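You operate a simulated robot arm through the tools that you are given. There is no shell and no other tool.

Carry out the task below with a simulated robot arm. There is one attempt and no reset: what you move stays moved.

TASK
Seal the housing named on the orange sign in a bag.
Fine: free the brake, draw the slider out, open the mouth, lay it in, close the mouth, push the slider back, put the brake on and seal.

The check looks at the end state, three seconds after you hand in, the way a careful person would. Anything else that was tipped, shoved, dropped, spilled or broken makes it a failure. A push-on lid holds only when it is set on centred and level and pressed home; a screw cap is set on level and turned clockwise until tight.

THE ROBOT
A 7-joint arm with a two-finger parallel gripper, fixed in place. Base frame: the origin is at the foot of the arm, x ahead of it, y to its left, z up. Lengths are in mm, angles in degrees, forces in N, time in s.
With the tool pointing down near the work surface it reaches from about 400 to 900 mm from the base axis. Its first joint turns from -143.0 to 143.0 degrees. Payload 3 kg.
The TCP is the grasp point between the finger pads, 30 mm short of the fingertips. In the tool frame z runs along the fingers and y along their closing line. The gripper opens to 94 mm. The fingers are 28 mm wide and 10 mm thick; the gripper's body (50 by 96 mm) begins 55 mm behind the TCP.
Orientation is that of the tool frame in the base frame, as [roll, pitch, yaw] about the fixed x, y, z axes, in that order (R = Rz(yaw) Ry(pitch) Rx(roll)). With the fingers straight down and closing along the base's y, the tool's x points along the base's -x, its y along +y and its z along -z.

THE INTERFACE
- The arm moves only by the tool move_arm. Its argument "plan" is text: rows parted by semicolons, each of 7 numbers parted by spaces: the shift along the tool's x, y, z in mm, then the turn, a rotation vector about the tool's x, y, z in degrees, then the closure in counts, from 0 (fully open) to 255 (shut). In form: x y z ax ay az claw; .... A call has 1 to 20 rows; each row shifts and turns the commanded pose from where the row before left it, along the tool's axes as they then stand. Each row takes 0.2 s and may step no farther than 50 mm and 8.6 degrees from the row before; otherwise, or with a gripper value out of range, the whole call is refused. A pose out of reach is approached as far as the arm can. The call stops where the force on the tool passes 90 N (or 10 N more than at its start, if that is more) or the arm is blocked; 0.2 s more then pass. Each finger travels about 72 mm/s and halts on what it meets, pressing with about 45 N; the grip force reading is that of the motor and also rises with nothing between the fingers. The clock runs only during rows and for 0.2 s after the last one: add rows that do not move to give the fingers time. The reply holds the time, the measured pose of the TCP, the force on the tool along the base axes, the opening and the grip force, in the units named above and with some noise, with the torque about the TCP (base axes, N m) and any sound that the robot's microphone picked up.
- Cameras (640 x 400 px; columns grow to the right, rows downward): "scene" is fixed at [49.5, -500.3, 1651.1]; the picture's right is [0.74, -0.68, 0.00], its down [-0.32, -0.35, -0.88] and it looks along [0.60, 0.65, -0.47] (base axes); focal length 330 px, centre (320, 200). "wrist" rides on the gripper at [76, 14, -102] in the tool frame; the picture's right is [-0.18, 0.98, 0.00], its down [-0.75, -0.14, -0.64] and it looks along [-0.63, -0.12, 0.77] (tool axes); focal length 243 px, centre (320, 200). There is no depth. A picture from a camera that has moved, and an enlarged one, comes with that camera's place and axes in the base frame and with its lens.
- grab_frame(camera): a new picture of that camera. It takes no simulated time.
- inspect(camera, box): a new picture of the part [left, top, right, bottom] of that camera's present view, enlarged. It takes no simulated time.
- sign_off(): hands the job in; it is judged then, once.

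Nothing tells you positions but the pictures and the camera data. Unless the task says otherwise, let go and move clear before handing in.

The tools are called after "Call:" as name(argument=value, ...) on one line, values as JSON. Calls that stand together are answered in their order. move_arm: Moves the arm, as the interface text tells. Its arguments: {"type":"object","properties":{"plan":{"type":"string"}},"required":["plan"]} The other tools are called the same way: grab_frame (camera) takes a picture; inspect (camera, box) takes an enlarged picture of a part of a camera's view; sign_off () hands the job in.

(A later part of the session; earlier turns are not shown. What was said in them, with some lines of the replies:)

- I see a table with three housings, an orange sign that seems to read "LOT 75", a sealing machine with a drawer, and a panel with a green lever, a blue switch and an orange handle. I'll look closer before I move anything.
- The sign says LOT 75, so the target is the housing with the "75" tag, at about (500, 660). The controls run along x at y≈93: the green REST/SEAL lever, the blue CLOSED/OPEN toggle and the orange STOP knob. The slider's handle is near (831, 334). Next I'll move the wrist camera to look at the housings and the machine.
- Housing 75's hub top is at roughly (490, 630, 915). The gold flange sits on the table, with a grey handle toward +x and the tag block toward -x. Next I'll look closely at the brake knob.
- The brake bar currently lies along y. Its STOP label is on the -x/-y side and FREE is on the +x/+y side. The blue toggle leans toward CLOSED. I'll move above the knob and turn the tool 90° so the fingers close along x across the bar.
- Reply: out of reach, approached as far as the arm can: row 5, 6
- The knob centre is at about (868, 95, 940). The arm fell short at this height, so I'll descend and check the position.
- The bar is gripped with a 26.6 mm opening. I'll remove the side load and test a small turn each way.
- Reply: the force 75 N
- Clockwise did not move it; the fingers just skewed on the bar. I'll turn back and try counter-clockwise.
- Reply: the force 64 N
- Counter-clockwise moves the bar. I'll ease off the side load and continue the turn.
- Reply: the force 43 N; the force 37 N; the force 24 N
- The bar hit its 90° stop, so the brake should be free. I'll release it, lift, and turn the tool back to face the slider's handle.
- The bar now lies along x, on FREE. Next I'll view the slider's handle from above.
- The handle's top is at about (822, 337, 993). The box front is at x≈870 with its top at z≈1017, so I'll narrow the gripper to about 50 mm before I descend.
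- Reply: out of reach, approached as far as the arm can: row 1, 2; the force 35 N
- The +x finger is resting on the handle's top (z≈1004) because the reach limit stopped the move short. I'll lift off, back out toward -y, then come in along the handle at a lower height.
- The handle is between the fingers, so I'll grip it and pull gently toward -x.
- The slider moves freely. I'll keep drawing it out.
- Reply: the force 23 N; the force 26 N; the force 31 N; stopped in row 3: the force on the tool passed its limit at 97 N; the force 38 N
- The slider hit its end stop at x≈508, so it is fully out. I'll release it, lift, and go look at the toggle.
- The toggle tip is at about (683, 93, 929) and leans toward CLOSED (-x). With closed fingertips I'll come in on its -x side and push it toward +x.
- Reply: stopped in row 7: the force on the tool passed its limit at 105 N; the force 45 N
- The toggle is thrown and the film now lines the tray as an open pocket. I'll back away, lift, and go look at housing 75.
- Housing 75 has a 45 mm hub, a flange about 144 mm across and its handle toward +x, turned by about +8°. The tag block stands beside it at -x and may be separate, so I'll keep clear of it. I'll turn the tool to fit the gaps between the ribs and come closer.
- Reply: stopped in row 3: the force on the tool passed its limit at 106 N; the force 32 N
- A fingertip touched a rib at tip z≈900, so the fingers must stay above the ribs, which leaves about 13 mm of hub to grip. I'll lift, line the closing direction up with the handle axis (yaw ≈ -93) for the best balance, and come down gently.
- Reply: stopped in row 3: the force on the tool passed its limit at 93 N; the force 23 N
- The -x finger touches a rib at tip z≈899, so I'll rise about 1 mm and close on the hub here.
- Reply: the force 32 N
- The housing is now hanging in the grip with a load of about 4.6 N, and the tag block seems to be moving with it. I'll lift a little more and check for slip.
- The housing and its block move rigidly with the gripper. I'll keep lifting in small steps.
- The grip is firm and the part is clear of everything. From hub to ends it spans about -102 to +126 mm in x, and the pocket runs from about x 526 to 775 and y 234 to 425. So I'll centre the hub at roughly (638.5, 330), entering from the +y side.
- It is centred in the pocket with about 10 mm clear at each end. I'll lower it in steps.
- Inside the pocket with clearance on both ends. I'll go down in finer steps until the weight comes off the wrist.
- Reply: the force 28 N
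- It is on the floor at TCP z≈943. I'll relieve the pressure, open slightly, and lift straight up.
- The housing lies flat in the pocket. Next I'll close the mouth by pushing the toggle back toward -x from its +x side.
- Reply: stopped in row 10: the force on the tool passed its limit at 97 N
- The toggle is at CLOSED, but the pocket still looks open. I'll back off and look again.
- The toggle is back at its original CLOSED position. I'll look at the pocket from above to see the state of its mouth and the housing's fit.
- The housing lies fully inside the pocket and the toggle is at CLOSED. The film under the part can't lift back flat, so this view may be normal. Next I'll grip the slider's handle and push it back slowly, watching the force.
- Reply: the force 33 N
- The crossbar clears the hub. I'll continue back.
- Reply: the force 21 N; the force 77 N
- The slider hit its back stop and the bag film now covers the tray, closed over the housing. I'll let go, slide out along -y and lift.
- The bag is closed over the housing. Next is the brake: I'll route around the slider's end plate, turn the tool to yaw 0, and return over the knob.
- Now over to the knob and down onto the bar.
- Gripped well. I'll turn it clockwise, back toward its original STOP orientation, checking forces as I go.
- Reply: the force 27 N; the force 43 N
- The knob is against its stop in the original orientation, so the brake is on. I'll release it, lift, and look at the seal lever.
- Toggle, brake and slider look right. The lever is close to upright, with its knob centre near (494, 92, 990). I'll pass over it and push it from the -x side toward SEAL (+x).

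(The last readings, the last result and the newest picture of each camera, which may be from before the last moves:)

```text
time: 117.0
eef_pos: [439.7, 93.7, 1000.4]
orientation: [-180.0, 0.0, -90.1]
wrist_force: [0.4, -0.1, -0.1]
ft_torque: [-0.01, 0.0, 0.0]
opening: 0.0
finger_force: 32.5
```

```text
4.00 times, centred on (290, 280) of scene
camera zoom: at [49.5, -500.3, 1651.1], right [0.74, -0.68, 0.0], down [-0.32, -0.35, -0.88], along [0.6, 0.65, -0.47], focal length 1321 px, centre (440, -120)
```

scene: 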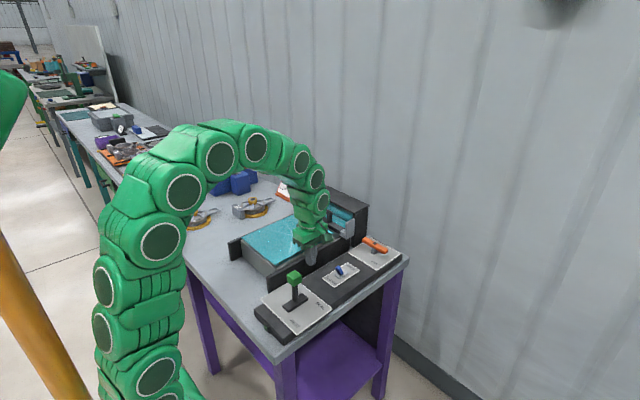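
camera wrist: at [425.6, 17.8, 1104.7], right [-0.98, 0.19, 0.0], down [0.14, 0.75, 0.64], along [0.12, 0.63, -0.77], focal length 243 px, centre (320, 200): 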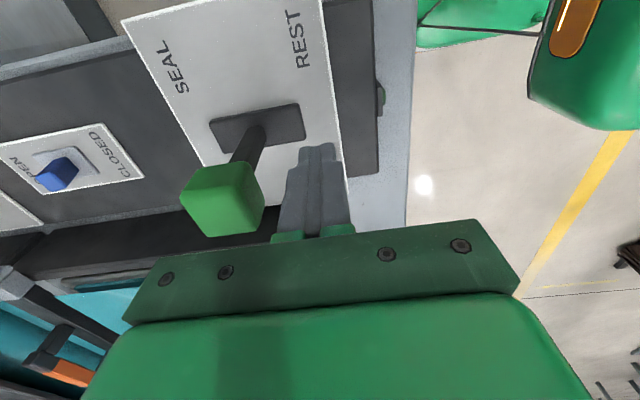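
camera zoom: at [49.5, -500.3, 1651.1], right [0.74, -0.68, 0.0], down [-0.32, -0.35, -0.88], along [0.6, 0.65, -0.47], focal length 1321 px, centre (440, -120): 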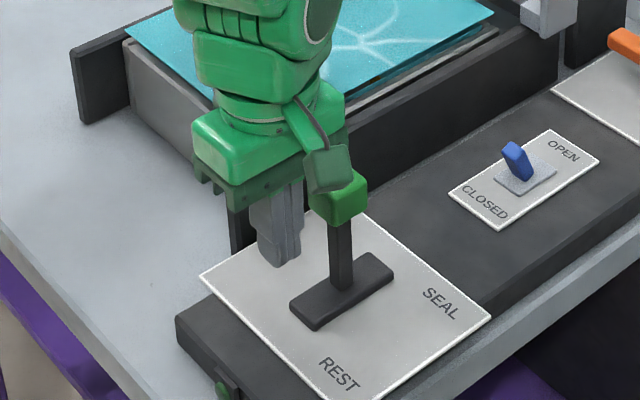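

Call:
move_arm(plan="0 -8 0 0 0 0 255; 0 -8 0 0 0 0 255; 0 -8 0 0 0 0 255; 0 -8 0 0 0 0 255; 0 -8 0 0 0 0 255; 0 -8 0 0 0 0 255; 0 0 0 0 0 0 255")

Call:
grab_frame(camera="wrist")

Call:
inspect(camera="scene", box=[235, 200, 375, 330])

```text
time: 118.6
eef_pos: [488.4, 90.1, 999.5]
orientation: [179.8, -0.1, -89.9]
wrist_force: [-1.8, -0.7, -0.5]
ft_torque: [-0.03, 0.01, 0.02]
opening: 0.0
finger_force: 33.2
```

```text
taken
camera wrist: at [474.1, 15.5, 1104.1], right [-0.98, 0.18, 0.0], down [0.14, 0.75, 0.64], along [0.12, 0.63, -0.77], focal length 243 px, centre (320, 200)
```

wrist: 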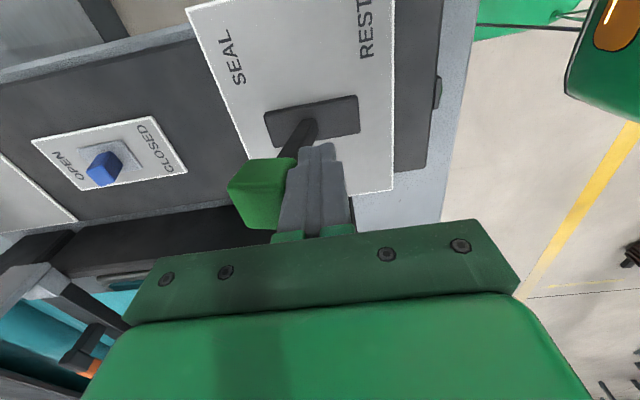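

```text
3.08 times, centred on (305, 265) of scene
camera zoom: at [49.5, -500.3, 1651.1], right [0.74, -0.68, 0.0], down [-0.32, -0.35, -0.88], along [0.6, 0.65, -0.47], focal length 1016 px, centre (366, 0)
```

zoom: 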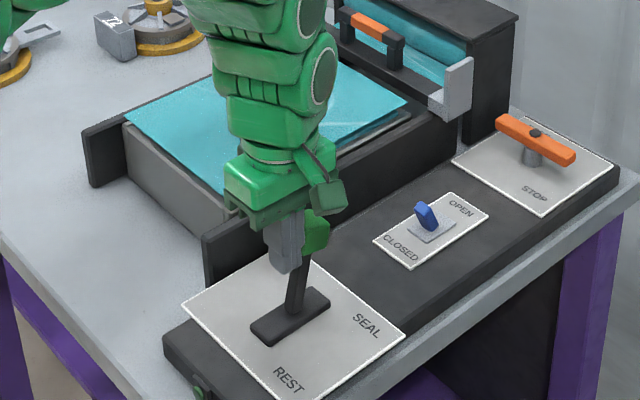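

Lever is tilting toward +x with little resistance. Continue pushing until its stop.

Call:
move_arm(plan="0 -8 1 0 0 0 255; 0 -8 1 0 0 0 255; 0 -8 2 0 0 0 255; 0 -8 2 0 0 0 255; 0 -6 2 0 0 0 255; 0 -6 2 0 0 0 255; 0 0 0 0 0 0 255")

Call:
grab_frame(camera="wrist")

Call:
inspect(camera="scene", box=[235, 200, 375, 330])

```text
time: 119.5
eef_pos: [510.8, 90.5, 995.5]
orientation: [179.3, -0.1, -90.1]
wrist_force: [-35.3, -3.8, 23.7]
ft_torque: [0.29, 0.39, 0.41]
opening: 0.0
finger_force: 32.6
stopped in row 4: the force on the tool passed its limit at 118 N (the readings are from after the stop); the commanded pose is now the measured one
```

```text
taken
camera wrist: at [497.7, 15.9, 1101.3], right [-0.98, 0.19, 0.01], down [0.15, 0.75, 0.64], along [0.11, 0.63, -0.77], focal length 243 px, centre (320, 200)
```

wrist: 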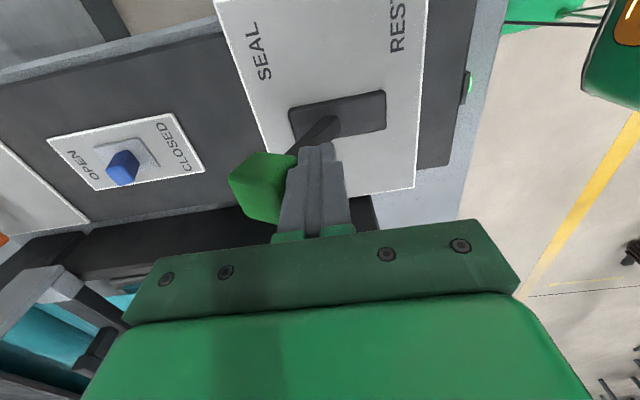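

```text
3.08 times, centred on (305, 265) of scene
camera zoom: at [49.5, -500.3, 1651.1], right [0.74, -0.68, 0.0], down [-0.32, -0.35, -0.88], along [0.6, 0.65, -0.47], focal length 1016 px, centre (366, 0)
```

zoom: 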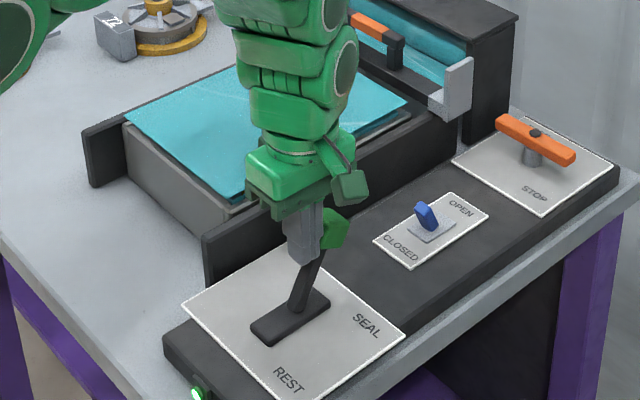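

The lever is at its SEAL stop and the green lamp on the panel has lit. I'll hold briefly, then back off and check.

Call:
move_arm(plan="0 0 0 0 0 0 255; 0 0 0 0 0 0 255; 0 0 0 0 0 0 255; 0 0 0 0 0 0 255; 0 0 0 0 0 0 255; 0 5 0 0 0 0 255; 0 15 0 0 0 0 255; 0 20 0 0 0 0 255; 0 20 0 0 0 0 255; 0 0 -30 0 0 0 255; 0 0 -40 0 0 0 255; 0 0 -40 0 0 0 255; 0 0 0 0 0 0 255")

Call:
grab_frame(camera="scene")

Call:
inspect(camera="scene", box=[225, 190, 415, 340])

Call:
grab_frame(camera="wrist")

```text
time: 122.3
eef_pos: [452.7, 90.4, 1104.8]
orientation: [179.3, -0.2, -90.1]
wrist_force: [0.0, -0.1, -0.1]
ft_torque: [-0.01, -0.01, 0.01]
opening: 0.4
finger_force: 32.6
```

```text
taken
```

scene: 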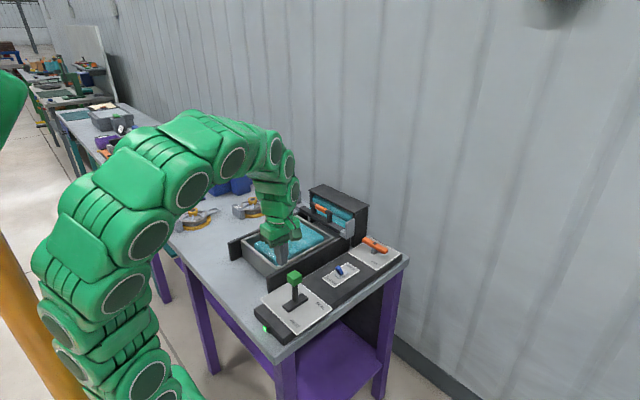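

```text
2.67 times, centred on (320, 265) of scene
camera zoom: at [49.5, -500.3, 1651.1], right [0.74, -0.68, 0.0], down [-0.32, -0.35, -0.88], along [0.6, 0.65, -0.47], focal length 880 px, centre (320, 27)
```

zoom: 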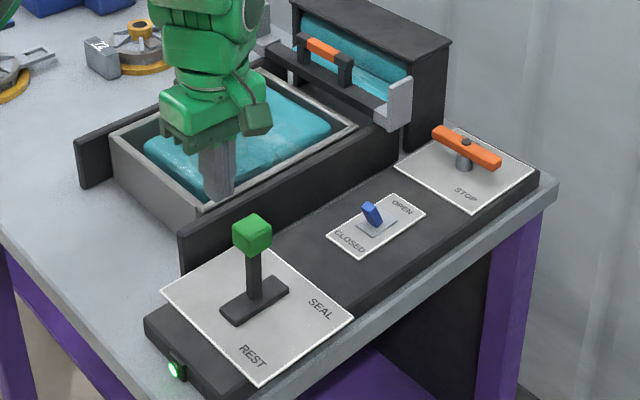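

```text
taken
camera wrist: at [439.7, 15.1, 1209.7], right [-0.98, 0.19, 0.01], down [0.15, 0.75, 0.64], along [0.11, 0.63, -0.77], focal length 243 px, centre (320, 200)
```

wrist: 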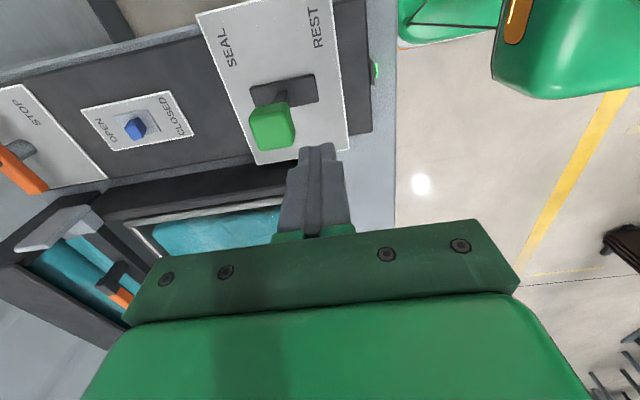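

The bag is sealed into a pillow shape, the lamp is green and the lever has sprung back to REST. I'll move the arm clear and check everything once more.

Call:
move_arm(plan="0 0 -40 0 0 0 100; 0 0 -40 0 0 0 100; 30 10 -30 0 0 0 0; 40 10 0 0 0 0 0; 40 10 0 0 0 0 0; 40 10 0 0 0 0 0; 0 0 0 0 0 0 0")

Call:
grab_frame(camera="scene")

Call:
inspect(camera="scene", box=[150, 150, 310, 260])

Call:
inspect(camera="scene", box=[225, 180, 415, 340])

```text
time: 123.9
eef_pos: [413.2, -60.0, 1217.5]
orientation: [179.4, 0.0, -90.1]
wrist_force: [-1.1, -0.4, -0.1]
ft_torque: [-0.02, -0.01, -0.03]
opening: 94.2
finger_force: 0.0
```

```text
taken
```

scene: 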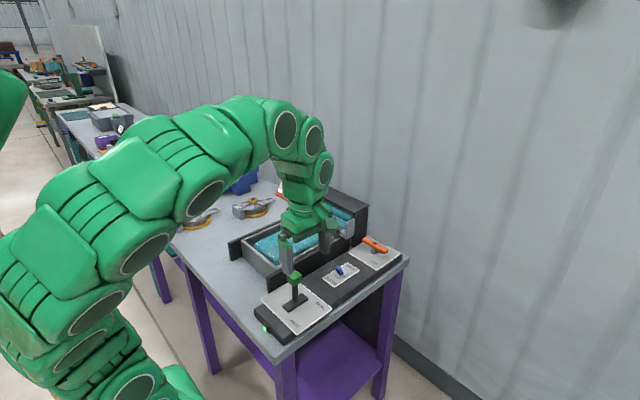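

```text
3.64 times, centred on (230, 205) of scene
camera zoom: at [49.5, -500.3, 1651.1], right [0.74, -0.68, 0.0], down [-0.32, -0.35, -0.88], along [0.6, 0.65, -0.47], focal length 1201 px, centre (647, 182)
```

zoom: 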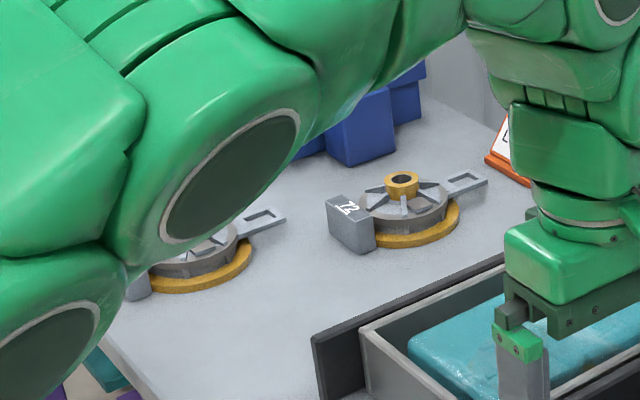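

```text
2.50 times, centred on (320, 260) of scene
camera zoom: at [49.5, -500.3, 1651.1], right [0.74, -0.68, 0.0], down [-0.32, -0.35, -0.88], along [0.6, 0.65, -0.47], focal length 825 px, centre (320, 50)
```

zoom: 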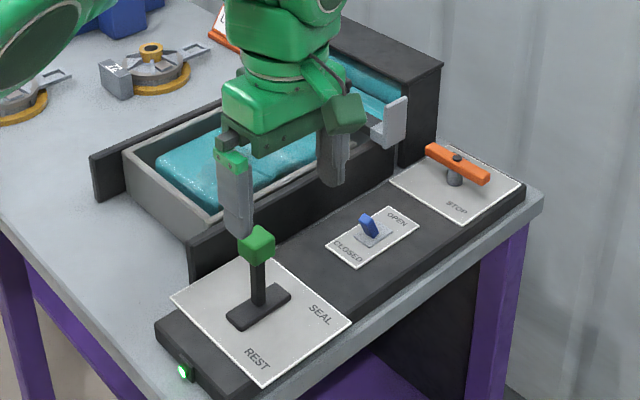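

Housing 75 is in the sealed bag in the tray. The slider is back, the mouth toggle reads CLOSED, the brake is on STOP, the lever is at REST and the green lamp is lit. The other two housings, the sign and the bins look undisturbed, and the arm is clear, so I'm handing in.

Call:
sign_off()

```text
The job is handed in.
```

Housing 75, the one named on the orange sign, is sealed in a bag in the machine's tray, and I've handed the job in. The result of the check has not come back.

- **Controls at hand-in:** the slider is back against its stop, the mouth toggle is at CLOSED, the brake is on STOP and the lever has sprung back to REST. The green lamp on the panel lit when the lever reached SEAL.
- **Mouth:** after I set the toggle to CLOSED, the pocket still looked open. The film closed over the housing only once the slider was pushed back.
- **Contacts along the way:** a fingertip touched the slider's handle once and the housing's ribs twice, stopping at the force limit or sooner. On my first lift the fingers slipped up the hub, and the housing settled back down where it was. I saw no damage, and nothing else had moved.

The other two housings and the bins looked undisturbed in the last pictures. I could see only part of the sign by then because the arm was in the way. The gripper is open and the arm is clear.
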